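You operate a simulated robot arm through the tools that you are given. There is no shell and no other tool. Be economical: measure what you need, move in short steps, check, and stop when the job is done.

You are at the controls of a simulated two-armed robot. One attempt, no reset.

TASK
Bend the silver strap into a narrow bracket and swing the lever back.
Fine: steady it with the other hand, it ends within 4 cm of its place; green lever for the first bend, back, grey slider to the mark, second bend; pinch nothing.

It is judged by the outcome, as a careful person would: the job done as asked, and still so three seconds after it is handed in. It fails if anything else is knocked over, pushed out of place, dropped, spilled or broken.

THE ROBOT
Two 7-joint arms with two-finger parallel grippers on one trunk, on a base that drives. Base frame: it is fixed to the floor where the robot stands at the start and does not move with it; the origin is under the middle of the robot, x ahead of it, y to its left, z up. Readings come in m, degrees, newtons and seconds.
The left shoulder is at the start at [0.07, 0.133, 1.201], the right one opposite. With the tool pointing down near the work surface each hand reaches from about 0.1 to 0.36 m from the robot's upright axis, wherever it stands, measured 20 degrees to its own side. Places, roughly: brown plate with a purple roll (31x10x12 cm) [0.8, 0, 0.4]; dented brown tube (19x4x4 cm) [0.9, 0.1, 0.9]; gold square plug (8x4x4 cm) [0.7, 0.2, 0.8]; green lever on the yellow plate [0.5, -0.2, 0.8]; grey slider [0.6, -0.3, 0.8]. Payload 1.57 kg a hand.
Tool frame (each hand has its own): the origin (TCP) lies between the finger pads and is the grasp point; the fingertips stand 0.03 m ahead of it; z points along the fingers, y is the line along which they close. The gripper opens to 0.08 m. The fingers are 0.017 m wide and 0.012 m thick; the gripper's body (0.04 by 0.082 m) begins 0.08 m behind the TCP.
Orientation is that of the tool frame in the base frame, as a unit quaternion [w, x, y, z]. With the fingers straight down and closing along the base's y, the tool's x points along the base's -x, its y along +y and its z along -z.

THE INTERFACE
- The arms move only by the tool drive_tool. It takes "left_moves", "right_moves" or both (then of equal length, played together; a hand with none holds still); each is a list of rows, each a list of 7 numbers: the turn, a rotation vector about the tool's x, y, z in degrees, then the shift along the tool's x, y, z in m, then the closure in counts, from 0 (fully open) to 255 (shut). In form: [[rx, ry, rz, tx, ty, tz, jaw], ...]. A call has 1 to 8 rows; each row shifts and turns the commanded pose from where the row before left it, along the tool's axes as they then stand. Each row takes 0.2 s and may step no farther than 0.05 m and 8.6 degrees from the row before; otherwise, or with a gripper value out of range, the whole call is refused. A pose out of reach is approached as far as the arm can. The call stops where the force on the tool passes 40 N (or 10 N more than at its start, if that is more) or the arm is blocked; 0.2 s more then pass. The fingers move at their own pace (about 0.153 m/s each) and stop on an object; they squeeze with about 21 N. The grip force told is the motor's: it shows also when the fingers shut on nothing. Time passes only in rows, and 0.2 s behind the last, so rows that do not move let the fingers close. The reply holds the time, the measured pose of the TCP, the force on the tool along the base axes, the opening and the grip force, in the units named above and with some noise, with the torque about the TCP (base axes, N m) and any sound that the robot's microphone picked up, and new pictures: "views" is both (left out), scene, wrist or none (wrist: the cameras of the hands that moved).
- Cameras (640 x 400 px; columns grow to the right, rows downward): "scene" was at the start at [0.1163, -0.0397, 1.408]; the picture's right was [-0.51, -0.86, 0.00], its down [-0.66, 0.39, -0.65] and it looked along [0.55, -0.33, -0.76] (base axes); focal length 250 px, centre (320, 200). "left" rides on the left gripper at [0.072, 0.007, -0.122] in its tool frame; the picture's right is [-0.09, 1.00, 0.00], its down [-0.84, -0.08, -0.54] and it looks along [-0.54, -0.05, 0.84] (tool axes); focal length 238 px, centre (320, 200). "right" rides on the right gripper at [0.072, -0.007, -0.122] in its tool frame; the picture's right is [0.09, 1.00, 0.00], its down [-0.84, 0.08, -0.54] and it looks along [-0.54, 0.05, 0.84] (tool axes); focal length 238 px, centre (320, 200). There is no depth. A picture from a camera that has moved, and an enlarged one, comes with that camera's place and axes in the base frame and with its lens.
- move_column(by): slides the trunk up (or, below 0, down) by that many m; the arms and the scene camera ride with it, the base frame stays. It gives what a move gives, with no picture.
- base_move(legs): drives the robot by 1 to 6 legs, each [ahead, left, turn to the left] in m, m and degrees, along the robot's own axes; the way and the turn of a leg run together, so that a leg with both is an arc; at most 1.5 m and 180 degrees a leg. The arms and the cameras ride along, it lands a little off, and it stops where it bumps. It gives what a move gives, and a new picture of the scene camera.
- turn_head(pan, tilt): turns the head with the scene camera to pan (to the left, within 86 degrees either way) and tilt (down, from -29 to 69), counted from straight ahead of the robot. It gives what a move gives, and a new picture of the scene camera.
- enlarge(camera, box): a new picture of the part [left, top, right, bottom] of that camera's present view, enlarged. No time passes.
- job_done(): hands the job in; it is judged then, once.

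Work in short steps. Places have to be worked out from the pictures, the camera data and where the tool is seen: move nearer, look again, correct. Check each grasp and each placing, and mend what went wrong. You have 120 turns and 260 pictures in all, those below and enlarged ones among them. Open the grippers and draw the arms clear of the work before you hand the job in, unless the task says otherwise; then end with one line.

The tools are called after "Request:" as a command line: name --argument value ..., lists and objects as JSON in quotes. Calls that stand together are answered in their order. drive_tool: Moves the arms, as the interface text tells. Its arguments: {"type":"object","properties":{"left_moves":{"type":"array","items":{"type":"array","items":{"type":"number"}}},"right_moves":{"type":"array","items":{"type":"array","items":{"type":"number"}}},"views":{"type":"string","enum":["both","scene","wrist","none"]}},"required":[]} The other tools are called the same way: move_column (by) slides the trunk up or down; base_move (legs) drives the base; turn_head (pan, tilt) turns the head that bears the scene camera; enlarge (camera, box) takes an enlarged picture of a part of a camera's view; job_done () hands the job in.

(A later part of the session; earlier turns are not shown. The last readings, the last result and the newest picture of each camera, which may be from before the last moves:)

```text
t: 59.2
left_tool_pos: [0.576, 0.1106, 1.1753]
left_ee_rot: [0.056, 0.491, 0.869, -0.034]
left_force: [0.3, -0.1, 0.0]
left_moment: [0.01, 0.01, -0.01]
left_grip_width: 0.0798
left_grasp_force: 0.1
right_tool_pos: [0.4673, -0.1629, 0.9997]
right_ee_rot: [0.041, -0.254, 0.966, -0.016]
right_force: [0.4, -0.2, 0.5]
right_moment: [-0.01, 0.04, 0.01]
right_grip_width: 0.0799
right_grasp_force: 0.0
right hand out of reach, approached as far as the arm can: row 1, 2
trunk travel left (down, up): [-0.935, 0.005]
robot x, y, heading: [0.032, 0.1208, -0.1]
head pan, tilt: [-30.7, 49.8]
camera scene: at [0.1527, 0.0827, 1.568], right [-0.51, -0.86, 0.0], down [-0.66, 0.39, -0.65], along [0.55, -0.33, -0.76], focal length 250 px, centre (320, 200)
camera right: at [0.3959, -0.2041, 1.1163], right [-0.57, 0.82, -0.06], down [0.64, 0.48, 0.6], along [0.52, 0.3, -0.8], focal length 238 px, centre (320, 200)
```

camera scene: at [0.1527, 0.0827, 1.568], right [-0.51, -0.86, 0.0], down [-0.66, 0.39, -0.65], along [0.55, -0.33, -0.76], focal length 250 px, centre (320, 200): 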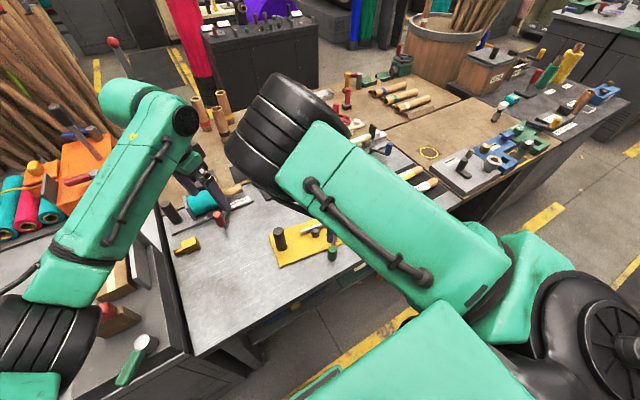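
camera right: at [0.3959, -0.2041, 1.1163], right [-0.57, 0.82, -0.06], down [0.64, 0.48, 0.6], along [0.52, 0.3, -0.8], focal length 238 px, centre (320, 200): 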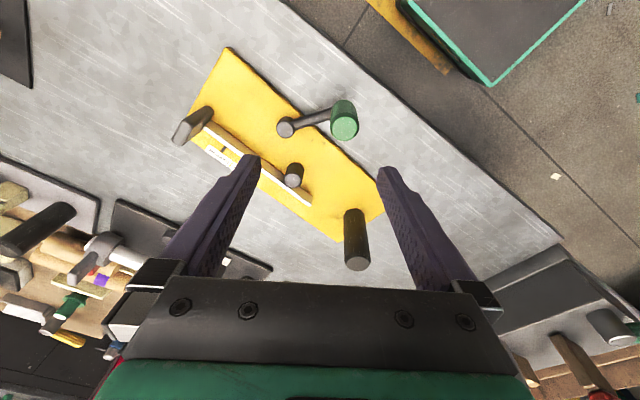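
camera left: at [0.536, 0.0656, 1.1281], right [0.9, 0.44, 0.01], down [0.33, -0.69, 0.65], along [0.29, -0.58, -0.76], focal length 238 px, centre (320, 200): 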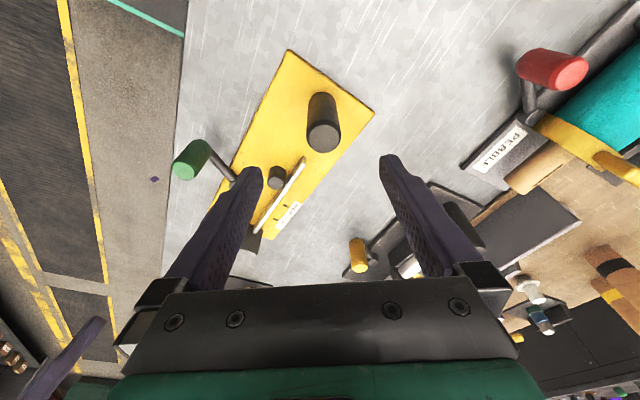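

The hand got essentially over the knob (knob ≈(0.458,−0.150)). Descend onto it.

Request:
drive_tool --right_moves '[[0, 0, 0, 0.003, 0.0057, 0.0325, 0], [0, 0, 0, 0.003, 0.0057, 0.0325, 0], [0, 0, 0, 0.003, 0.0057, 0.0325, 0], [0, 0, 0, 0.003, 0.0057, 0.02, 0], [0, 0, 0, 0, 0, 0, 0]]'

```text
t: 60.4
left_tool_pos: [0.5747, 0.1092, 1.1755]
left_ee_rot: [0.055, 0.491, 0.869, -0.033]
left_force: [0.2, 0.7, 0.2]
left_moment: [0.01, 0.01, -0.02]
left_grip_width: 0.08
left_grasp_force: 0.1
right_tool_pos: [0.4548, -0.1526, 0.8789]
right_ee_rot: [0.044, -0.253, 0.966, -0.016]
right_force: [-0.3, 0.5, -0.1]
right_moment: [-0.06, 0.0, -0.01]
right_grip_width: 0.08
right_grasp_force: 0.1
trunk travel left (down, up): [-0.935, 0.005]
robot x, y, heading: [0.0367, 0.1233, -0.2]
head pan, tilt: [-30.7, 49.8]
camera scene: at [0.152, 0.0811, 1.568], right [-0.51, -0.86, 0.0], down [-0.66, 0.39, -0.65], along [0.55, -0.33, -0.76], focal length 250 px, centre (320, 200)
camera right: at [0.3842, -0.1926, 0.9961], right [-0.57, 0.82, -0.06], down [0.64, 0.48, 0.6], along [0.52, 0.3, -0.8], focal length 238 px, centre (320, 200)
```

scene: 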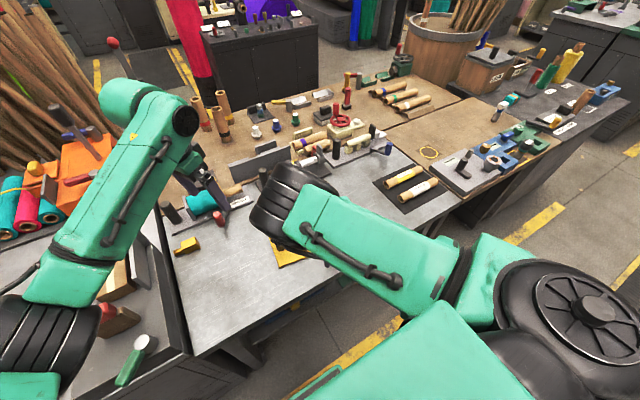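
right: 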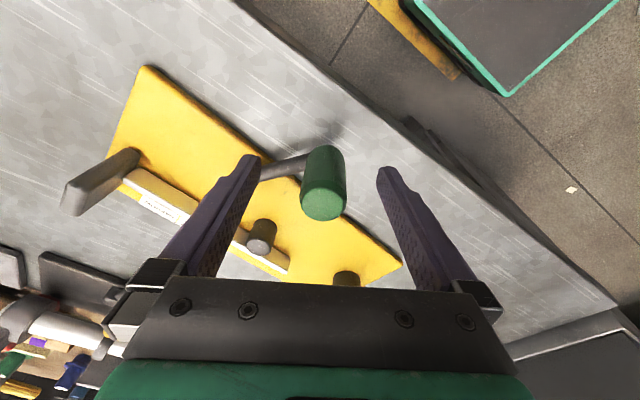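

Right jaws straddle the knob without limits. Keep it there, and now lean the left hand (yaw −16°, lean −16°) for approaching the post.

Request:
drive_tool --left_moves '[[0, 0, -8, 0, 0, 0, 0], [0, 0, -8, 0, 0, 0, 0], [0, -8, 0, 0, 0, 0, 0], [0, -8, 0, 0, 0, 0, 0], [0, 0, 0, 0, 0, 0, 0]]' --views "none"

```text
t: 61.6
left_tool_pos: [0.5757, 0.1087, 1.175]
left_ee_rot: [0.18, 0.355, 0.913, -0.091]
left_force: [0.3, -0.8, -0.4]
left_moment: [-0.03, -0.01, 0.01]
left_grip_width: 0.08
left_grasp_force: 0.0
right_tool_pos: [0.4545, -0.1521, 0.8802]
right_ee_rot: [0.044, -0.253, 0.966, -0.016]
right_force: [-0.4, 0.4, 0.5]
right_moment: [0.05, -0.02, -0.01]
right_grip_width: 0.08
right_grasp_force: 0.0
trunk travel left (down, up): [-0.935, 0.005]
robot x, y, heading: [0.0336, 0.1215, -0.0]
head pan, tilt: [-30.7, 49.8]
```

Approach the left to 13 cm short of the post along its leaned axis.

Request:
drive_tool --left_moves '[[0, 0, 0, 0.005, -0.0156, 0.0366, 0], [0, 0, 0, 0.005, -0.0156, 0.0366, 0], [0, 0, 0, 0.005, -0.0156, 0.0366, 0], [0, 0, 0, 0.005, -0.0156, 0.0366, 0], [0, 0, 0, 0.005, -0.0156, 0.0366, 0], [0, 0, 0, 0, 0, 0, 0]]'

```text
t: 63.0
left_tool_pos: [0.5554, 0.015, 1.0007]
left_ee_rot: [0.18, 0.355, 0.913, -0.091]
left_force: [0.3, 0.7, 0.5]
left_moment: [-0.06, -0.01, 0.03]
left_grip_width: 0.0801
left_grasp_force: 0.1
right_tool_pos: [0.4553, -0.1526, 0.8799]
right_ee_rot: [0.043, -0.252, 0.967, -0.016]
right_force: [0.3, -0.2, 1.0]
right_moment: [0.02, 0.01, 0.02]
right_grip_width: 0.08
right_grasp_force: 0.0
trunk travel left (down, up): [-0.935, 0.005]
robot x, y, heading: [0.0377, 0.1229, -0.4]
head pan, tilt: [-30.7, 49.8]
camera scene: at [0.152, 0.0814, 1.568], right [-0.51, -0.86, 0.0], down [-0.66, 0.39, -0.65], along [0.55, -0.33, -0.76], focal length 250 px, centre (320, 200)
camera left: at [0.4781, 0.098, 1.085], right [0.74, 0.67, 0.0], down [0.38, -0.41, 0.83], along [0.56, -0.62, -0.56], focal length 238 px, centre (320, 200)
```

scene: 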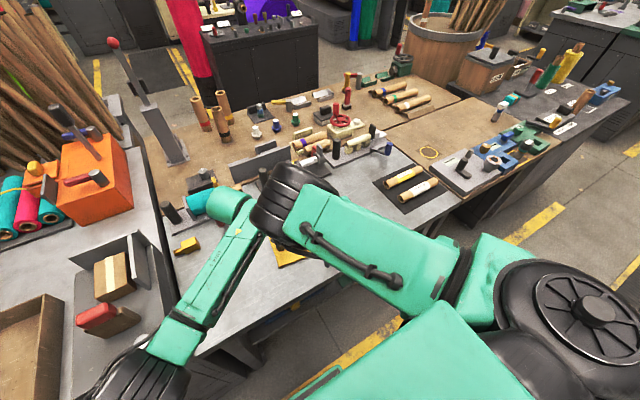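
left: 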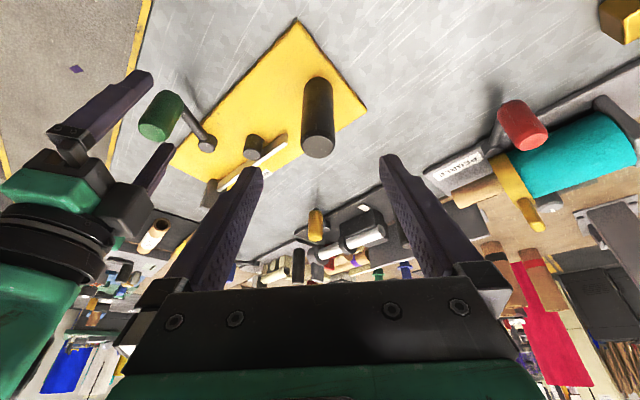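

Post centred. Advance halfway, checking for contact with the right elbow.

Request:
drive_tool --left_moves '[[0, 0, 0, 0, -0.001, 0.033, 0], [0, 0, 0, 0, -0.001, 0.033, 0], [0, 0, 0, 0, 0, 0, 0]]'

```text
t: 63.8
left_tool_pos: [0.5758, 0.0127, 0.9349]
left_ee_rot: [0.177, 0.349, 0.917, -0.078]
left_force: [0.3, 0.7, 0.4]
left_moment: [0.02, 0.0, -0.01]
left_grip_width: 0.08
left_grasp_force: 0.2
right_tool_pos: [0.4545, -0.1526, 0.8794]
right_ee_rot: [0.042, -0.253, 0.966, -0.017]
right_force: [-0.3, 0.8, 0.8]
right_moment: [0.01, 0.02, 0.01]
right_grip_width: 0.0803
right_grasp_force: 0.0
trunk travel left (down, up): [-0.935, 0.005]
robot x, y, heading: [0.0351, 0.1183, -0.2]
head pan, tilt: [-30.7, 49.8]
camera scene: at [0.1519, 0.0826, 1.568], right [-0.51, -0.86, 0.0], down [-0.66, 0.39, -0.65], along [0.55, -0.33, -0.76], focal length 250 px, centre (320, 200)
camera left: at [0.4977, 0.0933, 1.0199], right [0.73, 0.68, 0.01], down [0.38, -0.42, 0.82], along [0.57, -0.59, -0.57], focal length 238 px, centre (320, 200)
```

scene: 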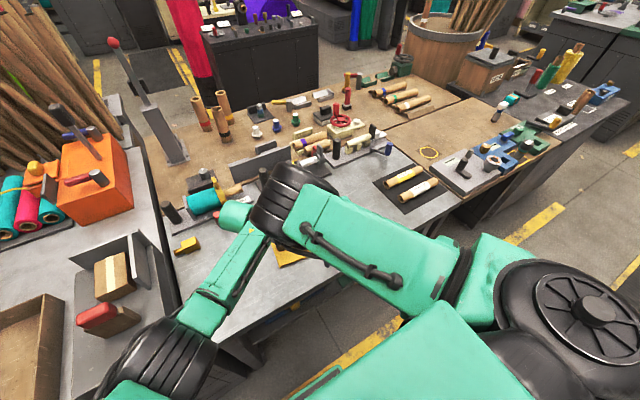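
left: 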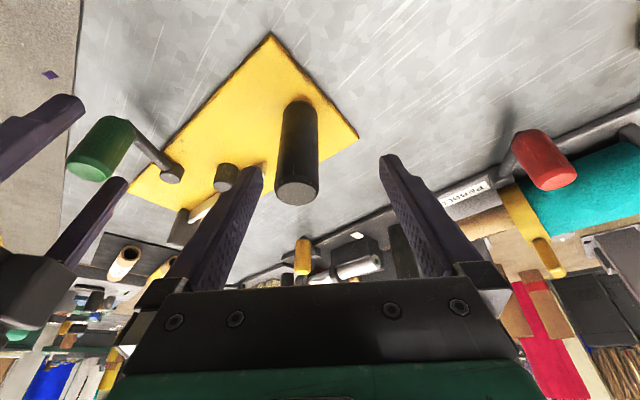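

The left pose lagged — its wrist is likely touching the right elbow. I back the left off and lean the right hand outward (yaw −30°, lean −16°) to carry its elbow away.

Request:
drive_tool --left_moves '[[0, 0, 0, 0, 0, -0.04, 0], [0, 0, 0, 0, 0.0, -0.04, 0], [0, 0, 0, 0.03, 0, 0, 0], [0, 0, 0, 0.03, 0, 0, 0], [0, 0, 0, 0, 0, 0, 0], [0, 0, 0, 0, 0, 0, 0], [0, 0, 0, 0, 0, 0, 0], [0, 0, 0, 0, 0, 0, 0]]' --right_moves '[[0, 0, 0, 0, 0, -0.03, 0], [0, 0, 0, 0, 0, -0.03, 0], [0, 0, -8, 0, 0, 0, 0], [0, 0, -8, 0, 0, 0, 0], [0, 0, -8, 0, 0, 0, 0], [0, -8, 0, 0, 0, 0, 0], [0, -8, 0, 0, 0, 0, 0], [0, 0, 0, 0, 0, 0, 0]]'

```text
t: 65.6
left_tool_pos: [0.5085, 0.0533, 0.9907]
left_ee_rot: [0.18, 0.356, 0.913, -0.091]
left_force: [0.4, 0.1, -0.4]
left_moment: [-0.03, -0.02, -0.01]
left_grip_width: 0.0801
left_grasp_force: 0.0
right_tool_pos: [0.4561, -0.1627, 0.9387]
right_ee_rot: [0.163, -0.447, 0.878, 0.038]
right_force: [-0.3, -0.4, 1.0]
right_moment: [-0.04, 0.01, -0.01]
right_grip_width: 0.0799
right_grasp_force: 0.0
right hand out of reach, approached as far as the arm can: row 1, 2
trunk travel left (down, up): [-0.935, 0.005]
robot x, y, heading: [0.033, 0.1211, -0.2]
head pan, tilt: [-30.7, 49.8]
camera scene: at [0.152, 0.0815, 1.568], right [-0.51, -0.86, 0.0], down [-0.66, 0.39, -0.65], along [0.55, -0.33, -0.76], focal length 250 px, centre (320, 200)
camera right: at [0.3911, -0.2475, 1.0305], right [-0.85, 0.52, -0.11], down [0.26, 0.58, 0.77], along [0.47, 0.63, -0.62], focal length 238 px, centre (320, 200)
camera left: at [0.4323, 0.137, 1.0747], right [0.74, 0.67, 0.0], down [0.38, -0.41, 0.83], along [0.56, -0.62, -0.56], focal length 238 px, centre (320, 200)
```

scene: 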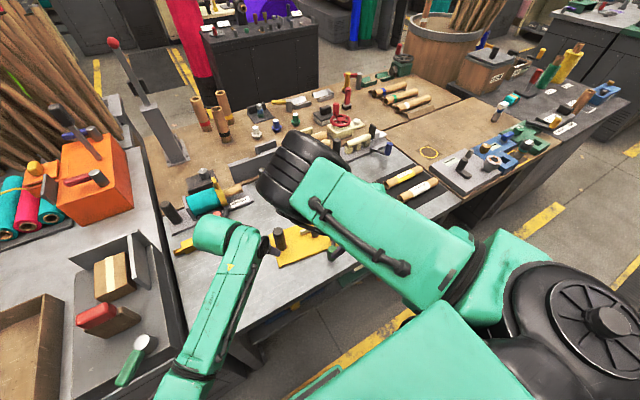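
right: 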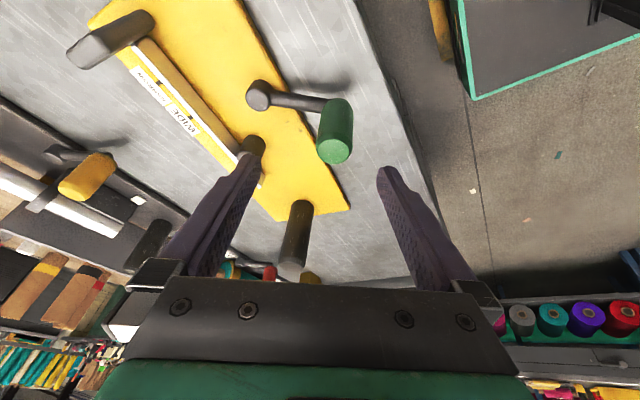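
left: 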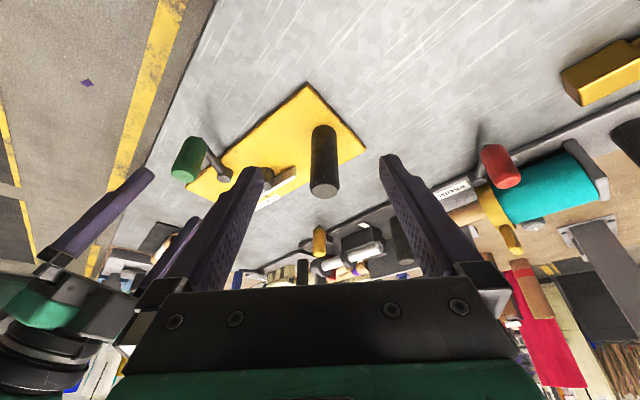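

Lower the right hand onto the knob again in this leaned pose and look at elbow clearance.

Request:
drive_tool --right_moves '[[0, 0, 0, 0.0053, 0.0057, 0.033, 0], [0, 0, 0, 0.0053, 0.0057, 0.033, 0], [0, 0, 0, 0, 0, 0, 0]]'

```text
t: 66.4
left_tool_pos: [0.508, 0.0532, 0.9905]
left_ee_rot: [0.179, 0.356, 0.912, -0.092]
left_force: [-0.3, -0.1, 0.2]
left_moment: [0.0, -0.01, 0.01]
left_grip_width: 0.08
left_grasp_force: 0.2
right_tool_pos: [0.4567, -0.1494, 0.8722]
right_ee_rot: [0.162, -0.448, 0.878, 0.038]
right_force: [-0.1, 0.5, -0.4]
right_moment: [0.02, 0.03, 0.02]
right_grip_width: 0.0797
right_grasp_force: 0.1
trunk travel left (down, up): [-0.935, 0.005]
robot x, y, heading: [0.0355, 0.1238, -0.4]
head pan, tilt: [-30.7, 49.8]
camera scene: at [0.1516, 0.0811, 1.568], right [-0.51, -0.86, 0.0], down [-0.66, 0.39, -0.65], along [0.55, -0.33, -0.76], focal length 250 px, centre (320, 200)
camera right: at [0.3921, -0.2353, 0.9639], right [-0.85, 0.52, -0.11], down [0.26, 0.58, 0.77], along [0.47, 0.63, -0.63], focal length 238 px, centre (320, 200)
```

scene: 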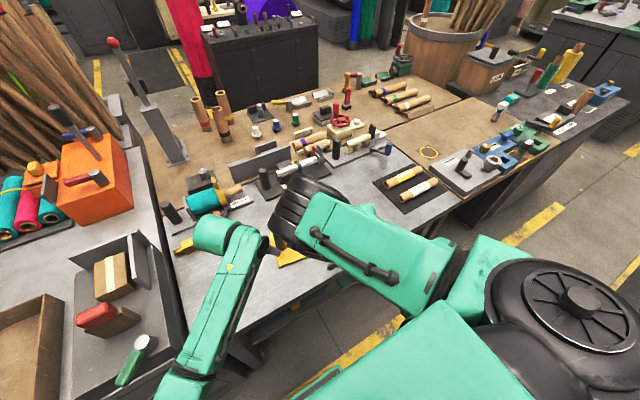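
right: 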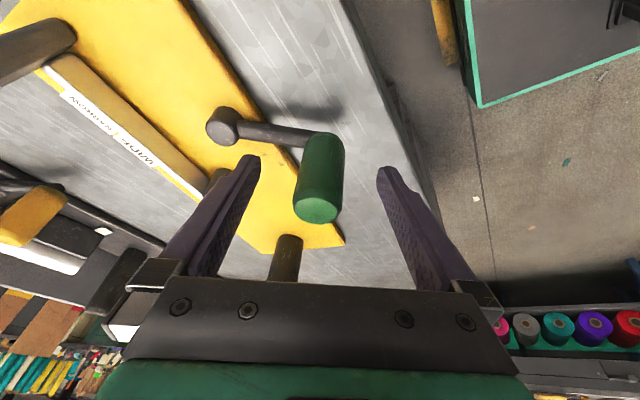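

Elbow shifted right by ~5 cm. I add 8° more lean on the right, and bring the left toward the post again.

Request:
drive_tool --left_moves '[[0, 0, 0, -0.03, 0.001, 0.0075, 0], [0, 0, 0, -0.03, 0.001, 0.0075, 0], [0, 0, 0, 0, 0, 0.033, 0], [0, 0, 0, 0, 0, 0.033, 0], [0, 0, 0, 0, 0, 0, 0]]' --right_moves '[[0, -8, 0, 0, 0, 0, 0], [0, 0, 0, 0, 0, 0, 0], [0, 0, 0, 0, 0, 0, 0], [0, 0, 0, 0, 0, 0, 0], [0, 0, 0, 0, 0, 0, 0]]'

```text
t: 67.8
left_tool_pos: [0.5912, 0.0483, 0.9223]
left_ee_rot: [0.174, 0.334, 0.925, -0.057]
left_force: [-0.1, 0.6, 0.0]
left_moment: [0.01, -0.01, 0.05]
left_grip_width: 0.08
left_grasp_force: 0.1
right_tool_pos: [0.457, -0.1497, 0.872]
right_ee_rot: [0.223, -0.444, 0.865, 0.068]
right_force: [-0.2, -0.3, 0.2]
right_moment: [0.01, 0.0, 0.01]
right_grip_width: 0.0799
right_grasp_force: 0.0
trunk travel left (down, up): [-0.935, 0.005]
robot x, y, heading: [0.0377, 0.1155, -0.2]
head pan, tilt: [-30.7, 49.8]
stopped in row 5 (left hand): the arm was blocked; the commanded pose is now the measured one
camera scene: at [0.1512, 0.0815, 1.5681], right [-0.51, -0.86, 0.0], down [-0.66, 0.39, -0.65], along [0.55, -0.33, -0.76], focal length 250 px, centre (320, 200)
camera right: at [0.386, -0.245, 0.9484], right [-0.84, 0.53, -0.12], down [0.19, 0.49, 0.85], along [0.51, 0.69, -0.51], focal length 238 px, centre (320, 200)
camera left: at [0.5085, 0.1235, 1.0115], right [0.7, 0.71, 0.04], down [0.4, -0.44, 0.81], along [0.59, -0.55, -0.59], focal length 238 px, centre (320, 200)
```

scene: 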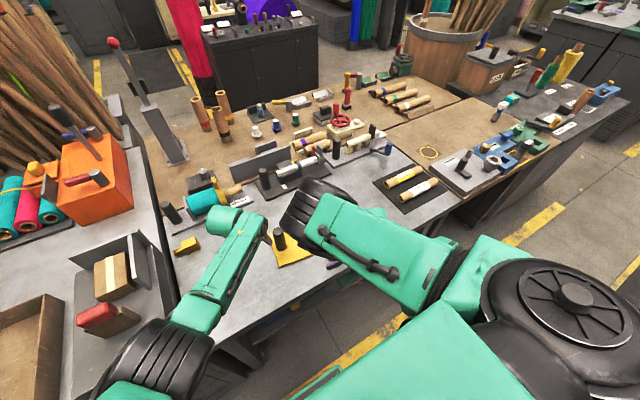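
right: 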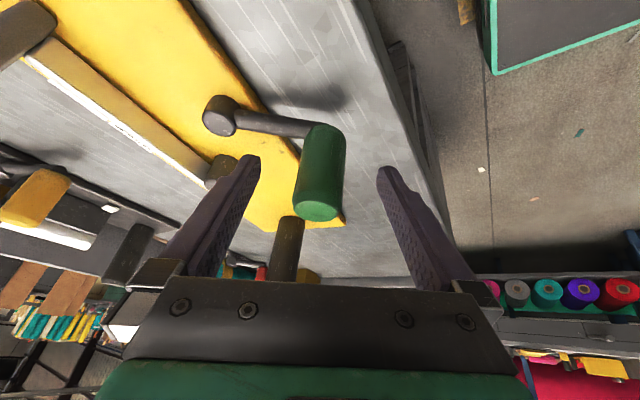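
left: 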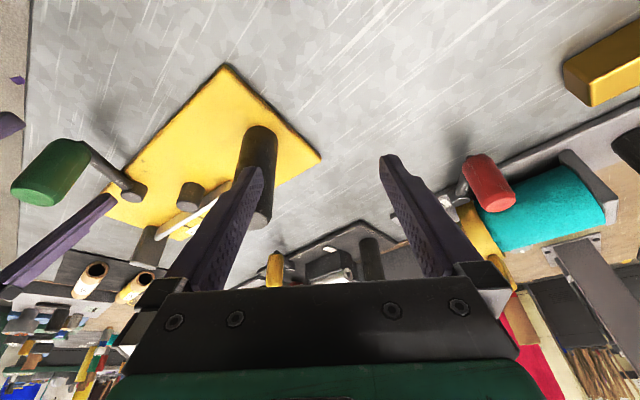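

The left arm is blocked by something away from the hand. I look with the head at the left elbow region.

Request:
turn_head --pan 15 --tilt 60

```text
t: 68.9
left_tool_pos: [0.5889, 0.0492, 0.9223]
left_ee_rot: [0.172, 0.334, 0.925, -0.057]
left_force: [0.0, 0.0, 0.3]
left_moment: [0.03, 0.01, 0.0]
left_grip_width: 0.0798
left_grasp_force: 0.1
right_tool_pos: [0.4574, -0.1499, 0.8714]
right_ee_rot: [0.223, -0.444, 0.865, 0.068]
right_force: [0.1, -0.6, -0.3]
right_moment: [0.0, -0.03, 0.01]
right_grip_width: 0.08
right_grasp_force: 0.1
trunk travel left (down, up): [-0.935, 0.005]
robot x, y, heading: [0.0352, 0.12, -0.4]
head pan, tilt: [15.0, 60.0]
camera scene: at [0.15, 0.1374, 1.5552], right [0.26, -0.97, 0.0], down [-0.84, -0.22, -0.5], along [0.48, 0.13, -0.87], focal length 250 px, centre (320, 200)
```

scene: 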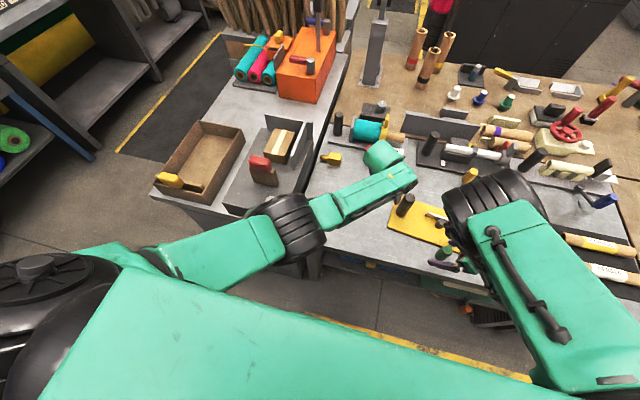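

The left arm is nearly straight (near-singular, so it lags). I'll lift both hands, lower the trunk ~10 cm and move the base 3 cm ahead to give the left slack.

Request:
drive_tool --left_moves '[[0, 0, 0, 0, -0.02, -0.04, 0], [0, 0, 0, 0, 0, -0.04, 0], [0, 0, 0, 0, 0, -0.04, 0], [0, 0, 0, 0, 0, -0.02, 0], [0, 0, 0, 0, 0, 0, 0]]' --right_moves '[[0, 0, 0, 0, 0, -0.035, 0], [0, 0, 0, 0, 0, -0.035, 0], [0, 0, 0, 0, 0, -0.035, 0], [0, 0, 0, 0, 0, -0.035, 0], [0, 0, 0, 0, 0, 0, 0]]' --views "none"

```text
t: 70.1
left_tool_pos: [0.5389, 0.0642, 1.0547]
left_ee_rot: [0.176, 0.334, 0.924, -0.055]
left_force: [-0.1, 0.7, -0.1]
left_moment: [-0.02, 0.02, 0.01]
left_grip_width: 0.0801
left_grasp_force: 0.0
right_tool_pos: [0.4128, -0.195, 0.995]
right_ee_rot: [0.223, -0.444, 0.865, 0.069]
right_force: [-0.2, -0.1, 0.3]
right_moment: [-0.03, 0.07, 0.03]
right_grip_width: 0.0797
right_grasp_force: 0.0
trunk travel left (down, up): [-0.935, 0.005]
robot x, y, heading: [0.0357, 0.1192, -0.3]
head pan, tilt: [15.0, 60.0]
```

Lower the trunk 9 cm, then raise the right hand a bit before nudging the base forward.

Request:
move_column --by -0.09

Request:
drive_tool --right_moves '[[0, 0, 0, 0, 0, -0.03, 0], [0, 0, 0, 0, 0, -0.03, 0], [0, 0, 0, 0, 0, 0, 0]]' --left_moves '[[0, 0, 0, 0, 0, -0.02, 0], [0, 0, 0, 0, 0, -0.02, 0], [0, 0, 0, 0, 0, 0, 0]]' --views "none"

Request:
base_move --legs '[[0.03, 0, 0]]'

```text
t: 71.4
left_tool_pos: [0.5391, 0.0659, 0.9629]
left_ee_rot: [0.175, 0.333, 0.925, -0.055]
left_force: [-0.1, 0.1, -0.5]
left_moment: [0.0, -0.02, 0.0]
left_grip_width: 0.0799
left_grasp_force: 0.0
right_tool_pos: [0.4128, -0.196, 0.9059]
right_ee_rot: [0.224, -0.443, 0.865, 0.068]
right_force: [0.8, -0.4, -1.0]
right_moment: [-0.04, -0.01, -0.01]
right_grip_width: 0.08
right_grasp_force: 0.1
trunk travel left (down, up): [-0.845, 0.095]
robot x, y, heading: [0.0382, 0.1228, -0.4]
head pan, tilt: [15.0, 60.0]
```

```text
t: 72.2
left_tool_pos: [0.5266, 0.0772, 0.9949]
left_ee_rot: [0.171, 0.333, 0.926, -0.052]
left_force: [0.1, -0.2, 0.5]
left_moment: [0.0, -0.02, 0.01]
left_grip_width: 0.0801
left_grasp_force: 0.0
right_tool_pos: [0.3957, -0.214, 0.9601]
right_ee_rot: [0.222, -0.444, 0.865, 0.069]
right_force: [-0.1, 0.1, 0.7]
right_moment: [-0.02, 0.0, -0.01]
right_grip_width: 0.0797
right_grasp_force: 0.0
trunk travel left (down, up): [-0.845, 0.095]
robot x, y, heading: [0.0348, 0.12, 0.0]
head pan, tilt: [15.0, 60.0]
```

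```text
t: 73.0
left_tool_pos: [0.5508, 0.0774, 0.9994]
left_ee_rot: [0.174, 0.333, 0.925, -0.052]
left_force: [-0.5, 0.3, 0.5]
left_moment: [0.01, -0.07, 0.02]
left_grip_width: 0.0799
left_grasp_force: 0.0
right_tool_pos: [0.42, -0.2134, 0.9606]
right_ee_rot: [0.226, -0.444, 0.865, 0.068]
right_force: [0.2, 0.6, 0.6]
right_moment: [-0.02, -0.06, -0.01]
right_grip_width: 0.08
right_grasp_force: 0.0
trunk travel left (down, up): [-0.845, 0.095]
robot x, y, heading: [0.0652, 0.1217, -0.1]
head pan, tilt: [15.0, 60.0]
camera scene: at [0.1719, 0.1376, 1.4659], right [0.26, -0.97, 0.0], down [-0.83, -0.22, -0.5], along [0.49, 0.13, -0.86], focal length 250 px, centre (320, 200)
```

scene: 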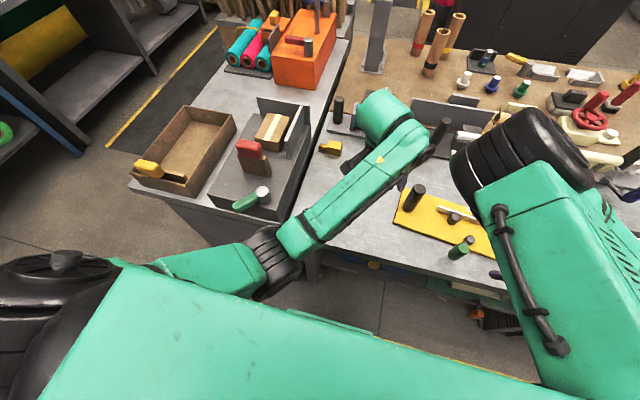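

Left arm has slack now. Bring it in line with the post and halfway in.

Request:
drive_tool --left_moves '[[0, 0, 0, -0.023, -0.0289, 0.006, 0], [0, 0, 0, -0.023, -0.0289, 0.006, 0], [0, 0, 0, 0, 0, 0.033, 0], [0, 0, 0, 0, 0, 0.033, 0], [0, 0, 0, 0, 0, 0, 0]]'

```text
t: 74.4
left_tool_pos: [0.6, 0.0613, 0.909]
left_ee_rot: [0.157, 0.306, 0.939, 0.004]
left_force: [0.4, -0.5, 0.2]
left_moment: [-0.01, 0.0, -0.01]
left_grip_width: 0.0801
left_grasp_force: 0.1
right_tool_pos: [0.4237, -0.2134, 0.9591]
right_ee_rot: [0.223, -0.444, 0.865, 0.07]
right_force: [0.4, -0.4, 0.3]
right_moment: [0.0, -0.01, 0.01]
right_grip_width: 0.08
right_grasp_force: 0.0
trunk travel left (down, up): [-0.845, 0.095]
robot x, y, heading: [0.0672, 0.1237, -0.2]
head pan, tilt: [15.0, 60.0]
stopped in row 5 (left hand): the arm was blocked; the commanded pose is now the measured one
camera scene: at [0.1799, 0.1378, 1.4651], right [0.26, -0.97, 0.0], down [-0.84, -0.22, -0.5], along [0.48, 0.13, -0.87], focal length 250 px, centre (320, 200)
camera left: at [0.5122, 0.1176, 1.0048], right [0.64, 0.76, 0.13], down [0.43, -0.5, 0.75], along [0.63, -0.43, -0.65], focal length 238 px, centre (320, 200)
```

scene: 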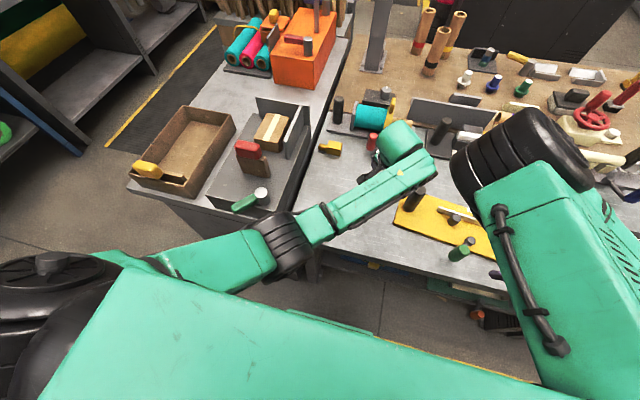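
left: 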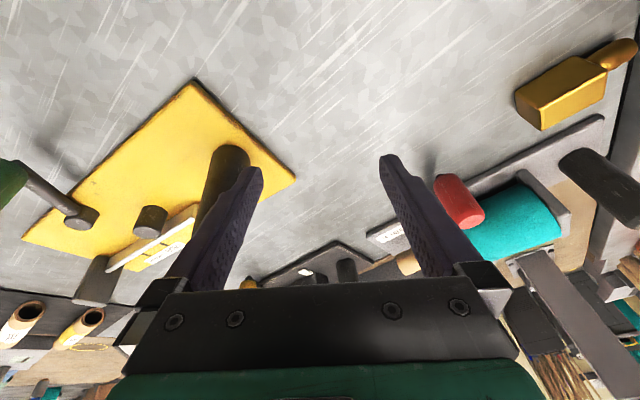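

The left elbow hangs low and is fouling the left cabinet corner. I retract the left, then shift the base ~7.5 cm back to the right and give the right hand a stronger sideways lean instead.

Request:
drive_tool --left_moves '[[0, 0, 0, 0, 0, -0.04, 0], [0, 0, 0, 0, 0, -0.04, 0], [0, 0, 0, 0, 0, -0.04, 0], [0, 0, 0, 0, 0, 0, 0]]' --right_moves '[[0, 0, 0, 0, 0, -0.02, 0], [0, 0, 0, 0, 0, -0.02, 0], [0, 0, 0, 0, 0, -0.02, 0], [0, 0, 0, 0, 0, 0, 0]]' --views "none"

Request:
base_move --legs '[[0, -0.08, 0]]'

```text
t: 75.6
left_tool_pos: [0.5728, 0.0978, 1.0169]
left_ee_rot: [0.152, 0.295, 0.943, 0.031]
left_force: [-0.8, 0.0, 0.5]
left_moment: [0.0, -0.02, -0.02]
left_grip_width: 0.0801
left_grasp_force: 0.1
right_tool_pos: [0.4053, -0.2341, 1.0109]
right_ee_rot: [0.222, -0.444, 0.865, 0.069]
right_force: [0.1, 0.5, 0.2]
right_moment: [-0.02, 0.0, -0.02]
right_grip_width: 0.0801
right_grasp_force: 0.2
trunk travel left (down, up): [-0.845, 0.095]
robot x, y, heading: [0.065, 0.1202, -0.2]
head pan, tilt: [15.0, 60.0]
stopped in row 4 (left hand): the arm was blocked; the commanded pose is now the measured one
```

```text
t: 76.7
left_tool_pos: [0.5712, 0.0211, 1.0164]
left_ee_rot: [0.152, 0.294, 0.943, 0.029]
left_force: [0.2, 0.4, 0.2]
left_moment: [-0.02, -0.02, -0.02]
left_grip_width: 0.08
left_grasp_force: 0.0
right_tool_pos: [0.4048, -0.31, 1.0129]
right_ee_rot: [0.222, -0.444, 0.865, 0.067]
right_force: [-0.6, -0.5, 0.3]
right_moment: [0.0, 0.01, 0.0]
right_grip_width: 0.0802
right_grasp_force: 0.0
trunk travel left (down, up): [-0.845, 0.095]
robot x, y, heading: [0.0636, 0.0388, -0.2]
head pan, tilt: [15.0, 60.0]
camera scene: at [0.1792, 0.0627, 1.4651], right [0.26, -0.97, 0.0], down [-0.84, -0.22, -0.5], along [0.48, 0.13, -0.87], focal length 250 px, centre (320, 200)
```

scene: 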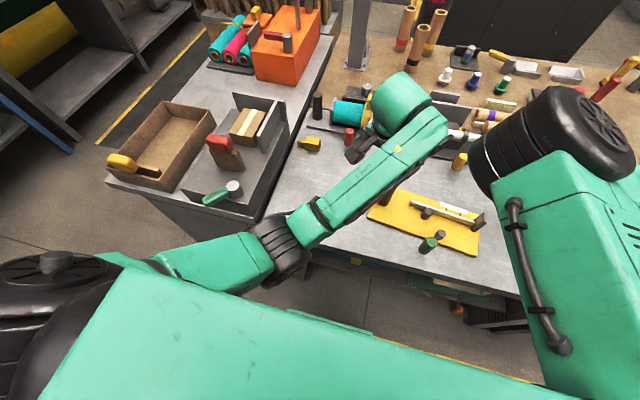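

Zoom on the left elbow to see what it touches.

Request:
enlarge --camera "scene" --box '[180, 60, 500, 300]'

```text
1.67 times, centred on (340, 180) of scene
camera zoom: at [0.1792, 0.0627, 1.4651], right [0.26, -0.97, 0.0], down [-0.84, -0.22, -0.5], along [0.48, 0.13, -0.87], focal length 417 px, centre (287, 233)
```

zoom: 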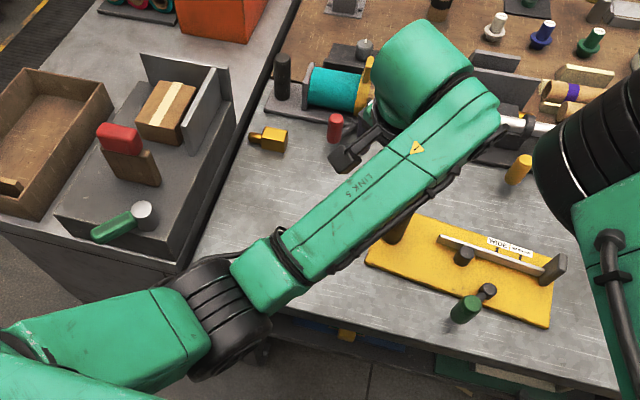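

The forearm rises to the wrist while the tool points down – a wrist-bend limit. I'll lean the left hand more (fingers forward), levelling its closing axis.

Request:
drive_tool --left_moves '[[8.5, 0, 0, 0, 0, 0, 0], [0, -8, 0, 0, 0, 0, 0], [0, -8, 0, 0, 0, 0, 0], [0, 0, 0, 0, 0, 0, 0]]' --views "wrist"

```text
t: 77.7
left_tool_pos: [0.5742, 0.0222, 1.0187]
left_ee_rot: [0.262, 0.297, 0.915, -0.078]
left_force: [0.3, 0.9, 0.1]
left_moment: [-0.04, 0.02, -0.05]
left_grip_width: 0.0801
left_grasp_force: 0.1
right_tool_pos: [0.4055, -0.3136, 1.0122]
right_ee_rot: [0.223, -0.443, 0.866, 0.068]
right_force: [0.4, -0.9, 0.3]
right_moment: [0.01, 0.01, 0.0]
right_grip_width: 0.0797
right_grasp_force: 0.0
trunk travel left (down, up): [-0.845, 0.095]
robot x, y, heading: [0.0641, 0.0415, 0.2]
head pan, tilt: [15.0, 60.0]
camera left: at [0.4763, 0.0984, 1.0848], right [0.64, 0.76, 0.06], down [0.29, -0.32, 0.9], along [0.71, -0.56, -0.43], focal length 238 px, centre (320, 200)
```

left: 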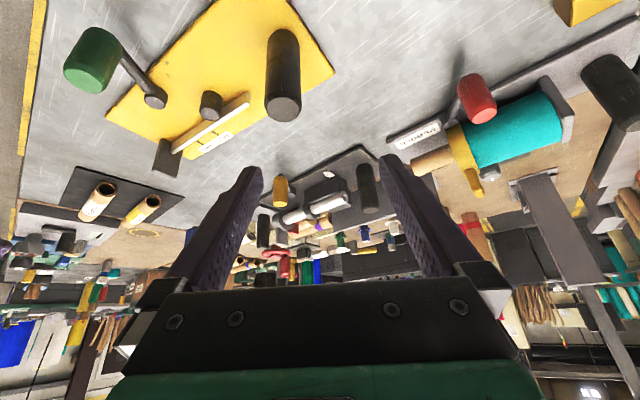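

Orientation good. Align with the post and advance partway.

Request:
drive_tool --left_moves '[[0, 0, 0, 0.0185, -0.0155, 0.007, 0], [0, 0, 0, 0.0185, -0.0155, 0.007, 0], [0, 0, 0, 0, 0, 0.03, 0], [0, 0, 0, 0, 0, 0.03, 0], [0, 0, 0, 0, 0, 0, 0]]'

```text
t: 78.9
left_tool_pos: [0.5603, -0.0099, 0.9341]
left_ee_rot: [0.26, 0.297, 0.915, -0.081]
left_force: [-0.4, 0.1, 0.0]
left_moment: [-0.01, -0.04, 0.0]
left_grip_width: 0.0798
left_grasp_force: 0.1
right_tool_pos: [0.4042, -0.3123, 1.0143]
right_ee_rot: [0.223, -0.444, 0.865, 0.069]
right_force: [-0.4, -0.1, 0.8]
right_moment: [-0.04, 0.02, 0.01]
right_grip_width: 0.0801
right_grasp_force: 0.1
trunk travel left (down, up): [-0.845, 0.095]
robot x, y, heading: [0.0659, 0.0414, -0.2]
head pan, tilt: [15.0, 60.0]
camera scene: at [0.1785, 0.0584, 1.4653], right [0.26, -0.97, 0.0], down [-0.84, -0.22, -0.5], along [0.48, 0.13, -0.87], focal length 250 px, centre (320, 200)
camera left: at [0.4614, 0.0665, 1.0013], right [0.65, 0.76, 0.05], down [0.3, -0.32, 0.9], along [0.7, -0.57, -0.43], focal length 238 px, centre (320, 200)
```

scene: 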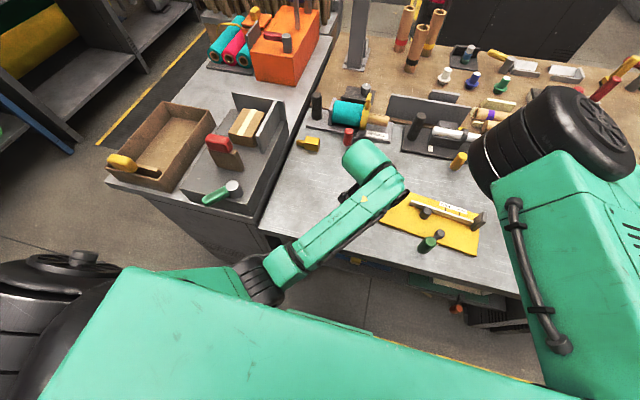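
left: 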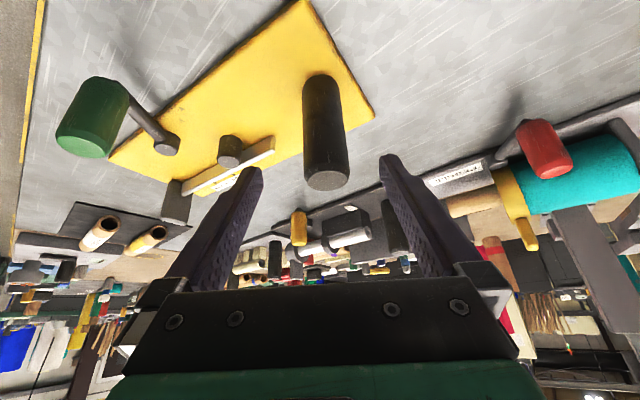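

Left tracks well and the post is centred. Before gripping, I test the right hand's access to the knob from this base position.

Request:
drive_tool --right_moves '[[0, 0, 0, -0.021, 0.016, 0.024, 0], [0, 0, 0, -0.021, 0.016, 0.024, 0], [0, 0, 0, -0.021, 0.016, 0.024, 0], [0, 0, 0, -0.021, 0.016, 0.024, 0], [0, 0, 0, 0, 0, 0, 0]]'

```text
t: 80.1
left_tool_pos: [0.5597, -0.0099, 0.9337]
left_ee_rot: [0.26, 0.296, 0.915, -0.081]
left_force: [-0.4, 0.5, 0.1]
left_moment: [-0.02, -0.01, 0.0]
left_grip_width: 0.0798
left_grasp_force: 0.1
right_tool_pos: [0.4279, -0.2167, 0.9662]
right_ee_rot: [0.224, -0.444, 0.865, 0.069]
right_force: [-0.2, -0.3, 1.1]
right_moment: [0.0, 0.0, -0.02]
right_grip_width: 0.08
right_grasp_force: 0.1
right hand out of reach, approached as far as the arm can: row 4
trunk travel left (down, up): [-0.845, 0.095]
robot x, y, heading: [0.0668, 0.0422, -0.0]
head pan, tilt: [15.0, 60.0]
camera scene: at [0.1789, 0.0582, 1.4652], right [0.26, -0.97, 0.0], down [-0.84, -0.22, -0.5], along [0.48, 0.13, -0.87], focal length 250 px, centre (320, 200)
camera right: at [0.3571, -0.3119, 1.042], right [-0.84, 0.53, -0.12], down [0.19, 0.49, 0.85], along [0.51, 0.7, -0.51], focal length 238 px, centre (320, 200)
```

scene: 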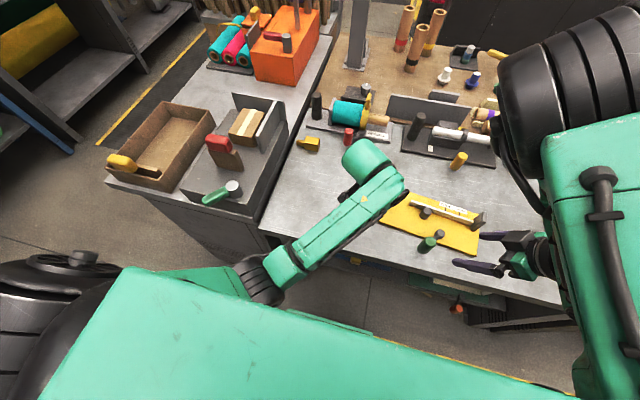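
right: 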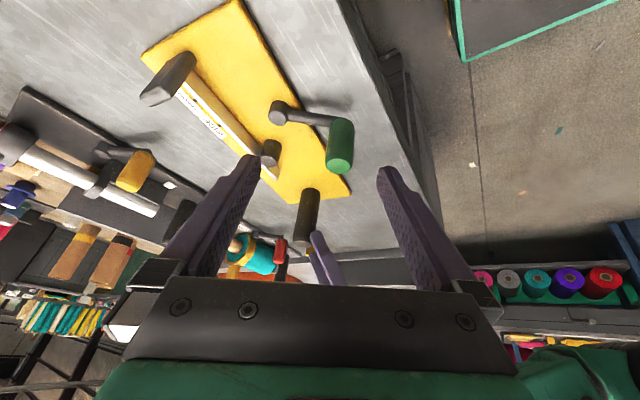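

The right elbow is at its flex limit; coming in lower keeps more distance. I drop first to knob height just outside, then will slide in horizontally.

Request:
drive_tool --right_moves '[[0, 0, 0, 0.0323, 0.0115, 0.033, 0], [0, 0, 0, 0.0323, 0.0115, 0.033, 0], [0, 0, 0, 0, 0, 0, 0]]' --views "none"

Request:
drive_tool --right_moves '[[0, 0, 0, -0.0225, 0, 0.0113, 0], [0, 0, 0, -0.0225, 0, 0.0113, 0], [0, 0, 0, 0, 0, 0, 0]]'

```text
t: 80.9
left_tool_pos: [0.5592, -0.0108, 0.9347]
left_ee_rot: [0.259, 0.297, 0.915, -0.082]
left_force: [0.9, 0.0, 0.1]
left_moment: [-0.01, -0.02, 0.02]
left_grip_width: 0.0801
left_grasp_force: 0.1
right_tool_pos: [0.3996, -0.2282, 0.8735]
right_ee_rot: [0.224, -0.443, 0.865, 0.069]
right_force: [0.5, -0.3, 0.5]
right_moment: [-0.02, -0.01, 0.01]
right_grip_width: 0.08
right_grasp_force: 0.1
trunk travel left (down, up): [-0.845, 0.095]
robot x, y, heading: [0.0643, 0.0407, 0.0]
head pan, tilt: [15.0, 60.0]
```

```text
t: 81.7
left_tool_pos: [0.5609, -0.0108, 0.9347]
left_ee_rot: [0.26, 0.297, 0.915, -0.081]
left_force: [0.2, -0.4, -0.5]
left_moment: [-0.01, 0.03, -0.01]
left_grip_width: 0.0801
left_grasp_force: 0.0
right_tool_pos: [0.4345, -0.2142, 0.8727]
right_ee_rot: [0.223, -0.443, 0.865, 0.071]
right_force: [0.4, -0.7, -0.2]
right_moment: [0.0, 0.02, 0.03]
right_grip_width: 0.0802
right_grasp_force: 0.1
right hand out of reach, approached as far as the arm can: row 1, 2
trunk travel left (down, up): [-0.845, 0.095]
robot x, y, heading: [0.0635, 0.0432, -0.1]
head pan, tilt: [15.0, 60.0]
camera scene: at [0.1791, 0.0582, 1.4652], right [0.26, -0.97, 0.0], down [-0.84, -0.22, -0.5], along [0.48, 0.13, -0.87], focal length 250 px, centre (320, 200)
camera right: at [0.3638, -0.3111, 0.9494], right [-0.84, 0.52, -0.12], down [0.19, 0.49, 0.85], along [0.5, 0.7, -0.51], focal length 238 px, centre (320, 200)
```

scene: 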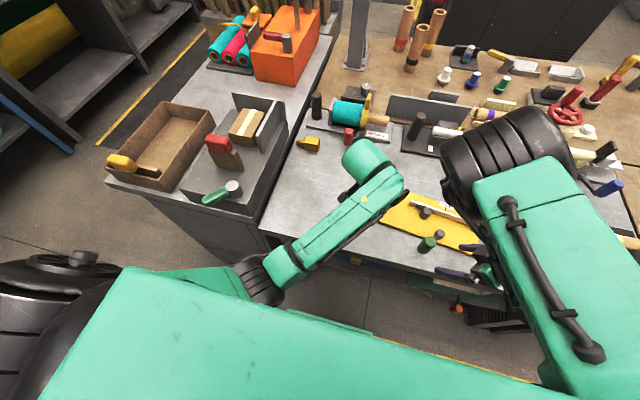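
right: 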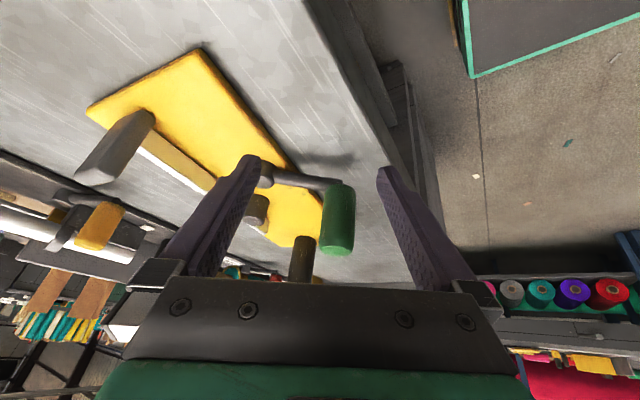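

The right upper arm can't swing inward past straight-ahead, so the base should be further left; with the left's new lean that should now work too. I raise both hands and shift the base 7.5 cm left.

Request:
drive_tool --left_moves '[[0, 0, 0, 0, 0, -0.035, 0], [0, 0, 0, 0, 0, -0.035, 0], [0, 0, 0, 0, 0, 0, 0], [0, 0, 0, 0, 0, 0, 0]]' --right_moves '[[0, 0, 0, 0, 0, -0.03, 0], [0, 0, 0, 0, 0, -0.03, 0], [0, 0, 0, 0, 0, -0.03, 0], [0, 0, 0, 0, 0, 0, 0]]' --views "none"

Request:
base_move --legs '[[-0.01, 0.075, 0]]'

```text
t: 82.7
left_tool_pos: [0.5288, 0.0114, 0.9932]
left_ee_rot: [0.259, 0.297, 0.916, -0.082]
left_force: [0.4, 0.4, 0.1]
left_moment: [0.01, -0.02, 0.03]
left_grip_width: 0.0801
left_grasp_force: 0.1
right_tool_pos: [0.4036, -0.2437, 0.9529]
right_ee_rot: [0.224, -0.444, 0.865, 0.07]
right_force: [0.5, -0.5, 0.2]
right_moment: [0.0, -0.01, -0.02]
right_grip_width: 0.0801
right_grasp_force: 0.1
trunk travel left (down, up): [-0.845, 0.095]
robot x, y, heading: [0.0642, 0.0397, -0.1]
head pan, tilt: [15.0, 60.0]
```

```text
t: 83.7
left_tool_pos: [0.5219, 0.082, 0.9937]
left_ee_rot: [0.259, 0.296, 0.916, -0.08]
left_force: [0.1, -0.4, -0.1]
left_moment: [0.01, -0.04, -0.02]
left_grip_width: 0.0801
left_grasp_force: 0.1
right_tool_pos: [0.3942, -0.1718, 0.9526]
right_ee_rot: [0.223, -0.443, 0.865, 0.07]
right_force: [-0.5, -0.1, 0.4]
right_moment: [0.01, 0.03, 0.01]
right_grip_width: 0.0797
right_grasp_force: 0.1
trunk travel left (down, up): [-0.845, 0.095]
robot x, y, heading: [0.0583, 0.1139, -0.3]
head pan, tilt: [15.0, 60.0]
camera scene: at [0.1704, 0.1277, 1.4651], right [0.26, -0.97, 0.0], down [-0.84, -0.22, -0.5], along [0.48, 0.13, -0.87], focal length 250 px, centre (320, 200)
```

scene: 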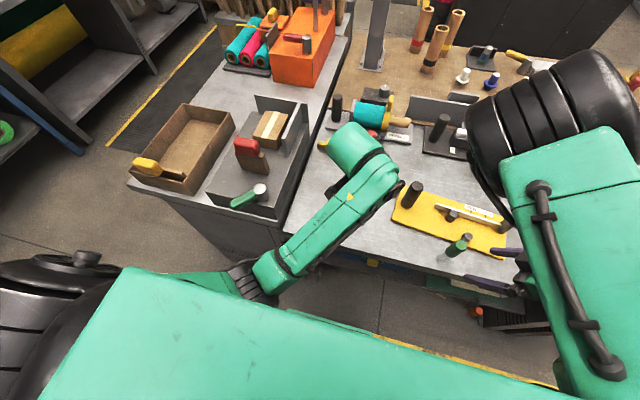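

Now bring the right hand to the knob and the left toward the post together.

Request:
drive_tool --left_moves '[[0, 0, 0, -0.021, -0.025, 0.0165, 0], [0, 0, 0, -0.021, -0.025, 0.0165, 0], [0, 0, 0, 0, 0, 0.03, 0], [0, 0, 0, 0, 0, 0.03, 0], [0, 0, 0, 0, 0, 0, 0]]' --right_moves '[[0, 0, 0, -0.004, -0.0107, 0.033, 0], [0, 0, 0, -0.004, -0.0107, 0.033, 0], [0, 0, 0, -0.004, -0.0107, 0.033, 0], [0, 0, 0, 0, 0, 0, 0], [0, 0, 0, 0, 0, 0, 0]]'

```text
t: 85.1
left_tool_pos: [0.5717, 0.0531, 0.9063]
left_ee_rot: [0.246, 0.289, 0.925, -0.028]
left_force: [-0.2, 0.5, -0.9]
left_moment: [0.0, 0.0, 0.0]
left_grip_width: 0.0798
left_grasp_force: 0.0
right_tool_pos: [0.4578, -0.1489, 0.8718]
right_ee_rot: [0.223, -0.443, 0.866, 0.068]
right_force: [-0.3, 0.3, 0.8]
right_moment: [0.01, 0.02, -0.02]
right_grip_width: 0.0802
right_grasp_force: 0.1
trunk travel left (down, up): [-0.845, 0.095]
robot x, y, heading: [0.0536, 0.1136, 0.4]
head pan, tilt: [15.0, 60.0]
stopped in row 5 (left hand): the arm was blocked; the commanded pose is now the measured one
camera scene: at [0.1697, 0.1329, 1.4652], right [0.26, -0.97, 0.0], down [-0.84, -0.22, -0.5], along [0.48, 0.13, -0.87], focal length 250 px, centre (320, 200)
camera right: at [0.3867, -0.2444, 0.9481], right [-0.84, 0.53, -0.12], down [0.19, 0.49, 0.85], along [0.51, 0.69, -0.51], focal length 238 px, centre (320, 200)
camera left: at [0.4701, 0.1188, 0.9802], right [0.61, 0.78, 0.14], down [0.31, -0.4, 0.86], along [0.73, -0.48, -0.49], focal length 238 px, centre (320, 200)
```

scene: 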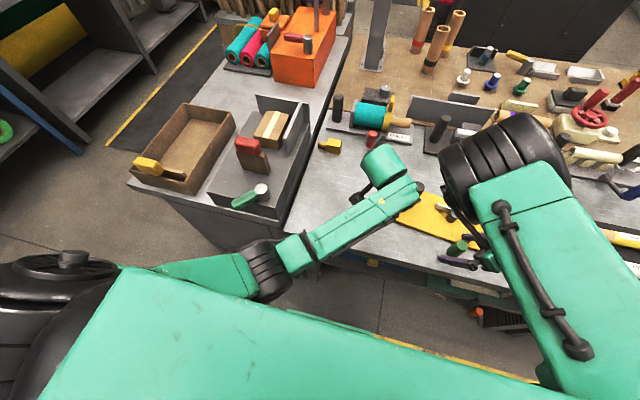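
right: 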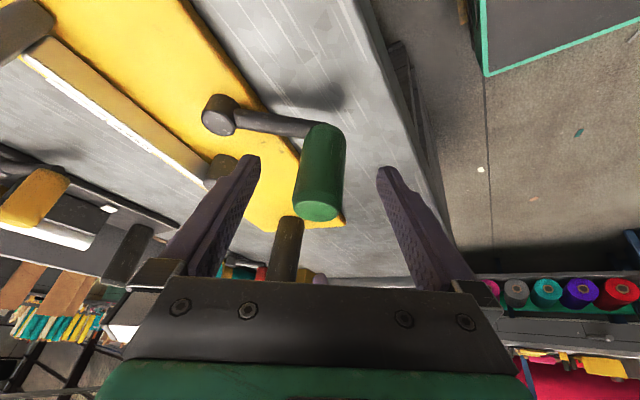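
left: 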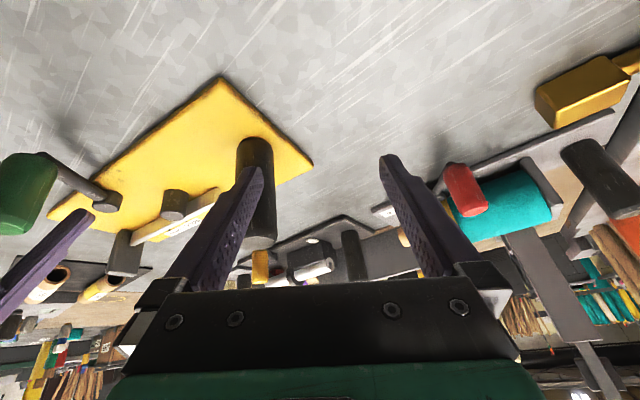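

The left elbow fouls the cabinet whenever the base is this far left. Instead: base back to y≈0.03 and turned ~20° left — that gives the right arm the inward room while the left shoulder stays where it worked. First lift both hands.

Request:
drive_tool --left_moves '[[0, 0, 0, 0, 0, -0.04, 0], [0, 0, 0, 0, 0, -0.04, 0], [0, 0, 0, 0, 0, -0.04, 0], [0, 0, 0, -0.03, 0, -0.03, 0], [0, 0, 0, 0, 0, 0, 0]]' --right_moves '[[0, 0, 0, 0, 0, -0.035, 0], [0, 0, 0, 0, 0, -0.035, 0], [0, 0, 0, 0, 0, -0.035, 0], [0, 0, 0, 0, 0, -0.035, 0], [0, 0, 0, 0, 0, 0, 0]]' --views "none"

```text
t: 86.5
left_tool_pos: [0.5344, 0.0958, 1.0355]
left_ee_rot: [0.236, 0.283, 0.929, 0.011]
left_force: [-0.5, -1.0, 0.5]
left_moment: [-0.01, -0.02, 0.03]
left_grip_width: 0.0802
left_grasp_force: 0.1
right_tool_pos: [0.4128, -0.1932, 0.997]
right_ee_rot: [0.223, -0.443, 0.865, 0.069]
right_force: [1.2, 0.2, 0.5]
right_moment: [0.0, 0.04, 0.02]
right_grip_width: 0.0799
right_grasp_force: 0.0
trunk travel left (down, up): [-0.845, 0.095]
robot x, y, heading: [0.0567, 0.115, -0.0]
head pan, tilt: [15.0, 60.0]
stopped in row 5 (left hand): the arm was blocked; the commanded pose is now the measured one
```

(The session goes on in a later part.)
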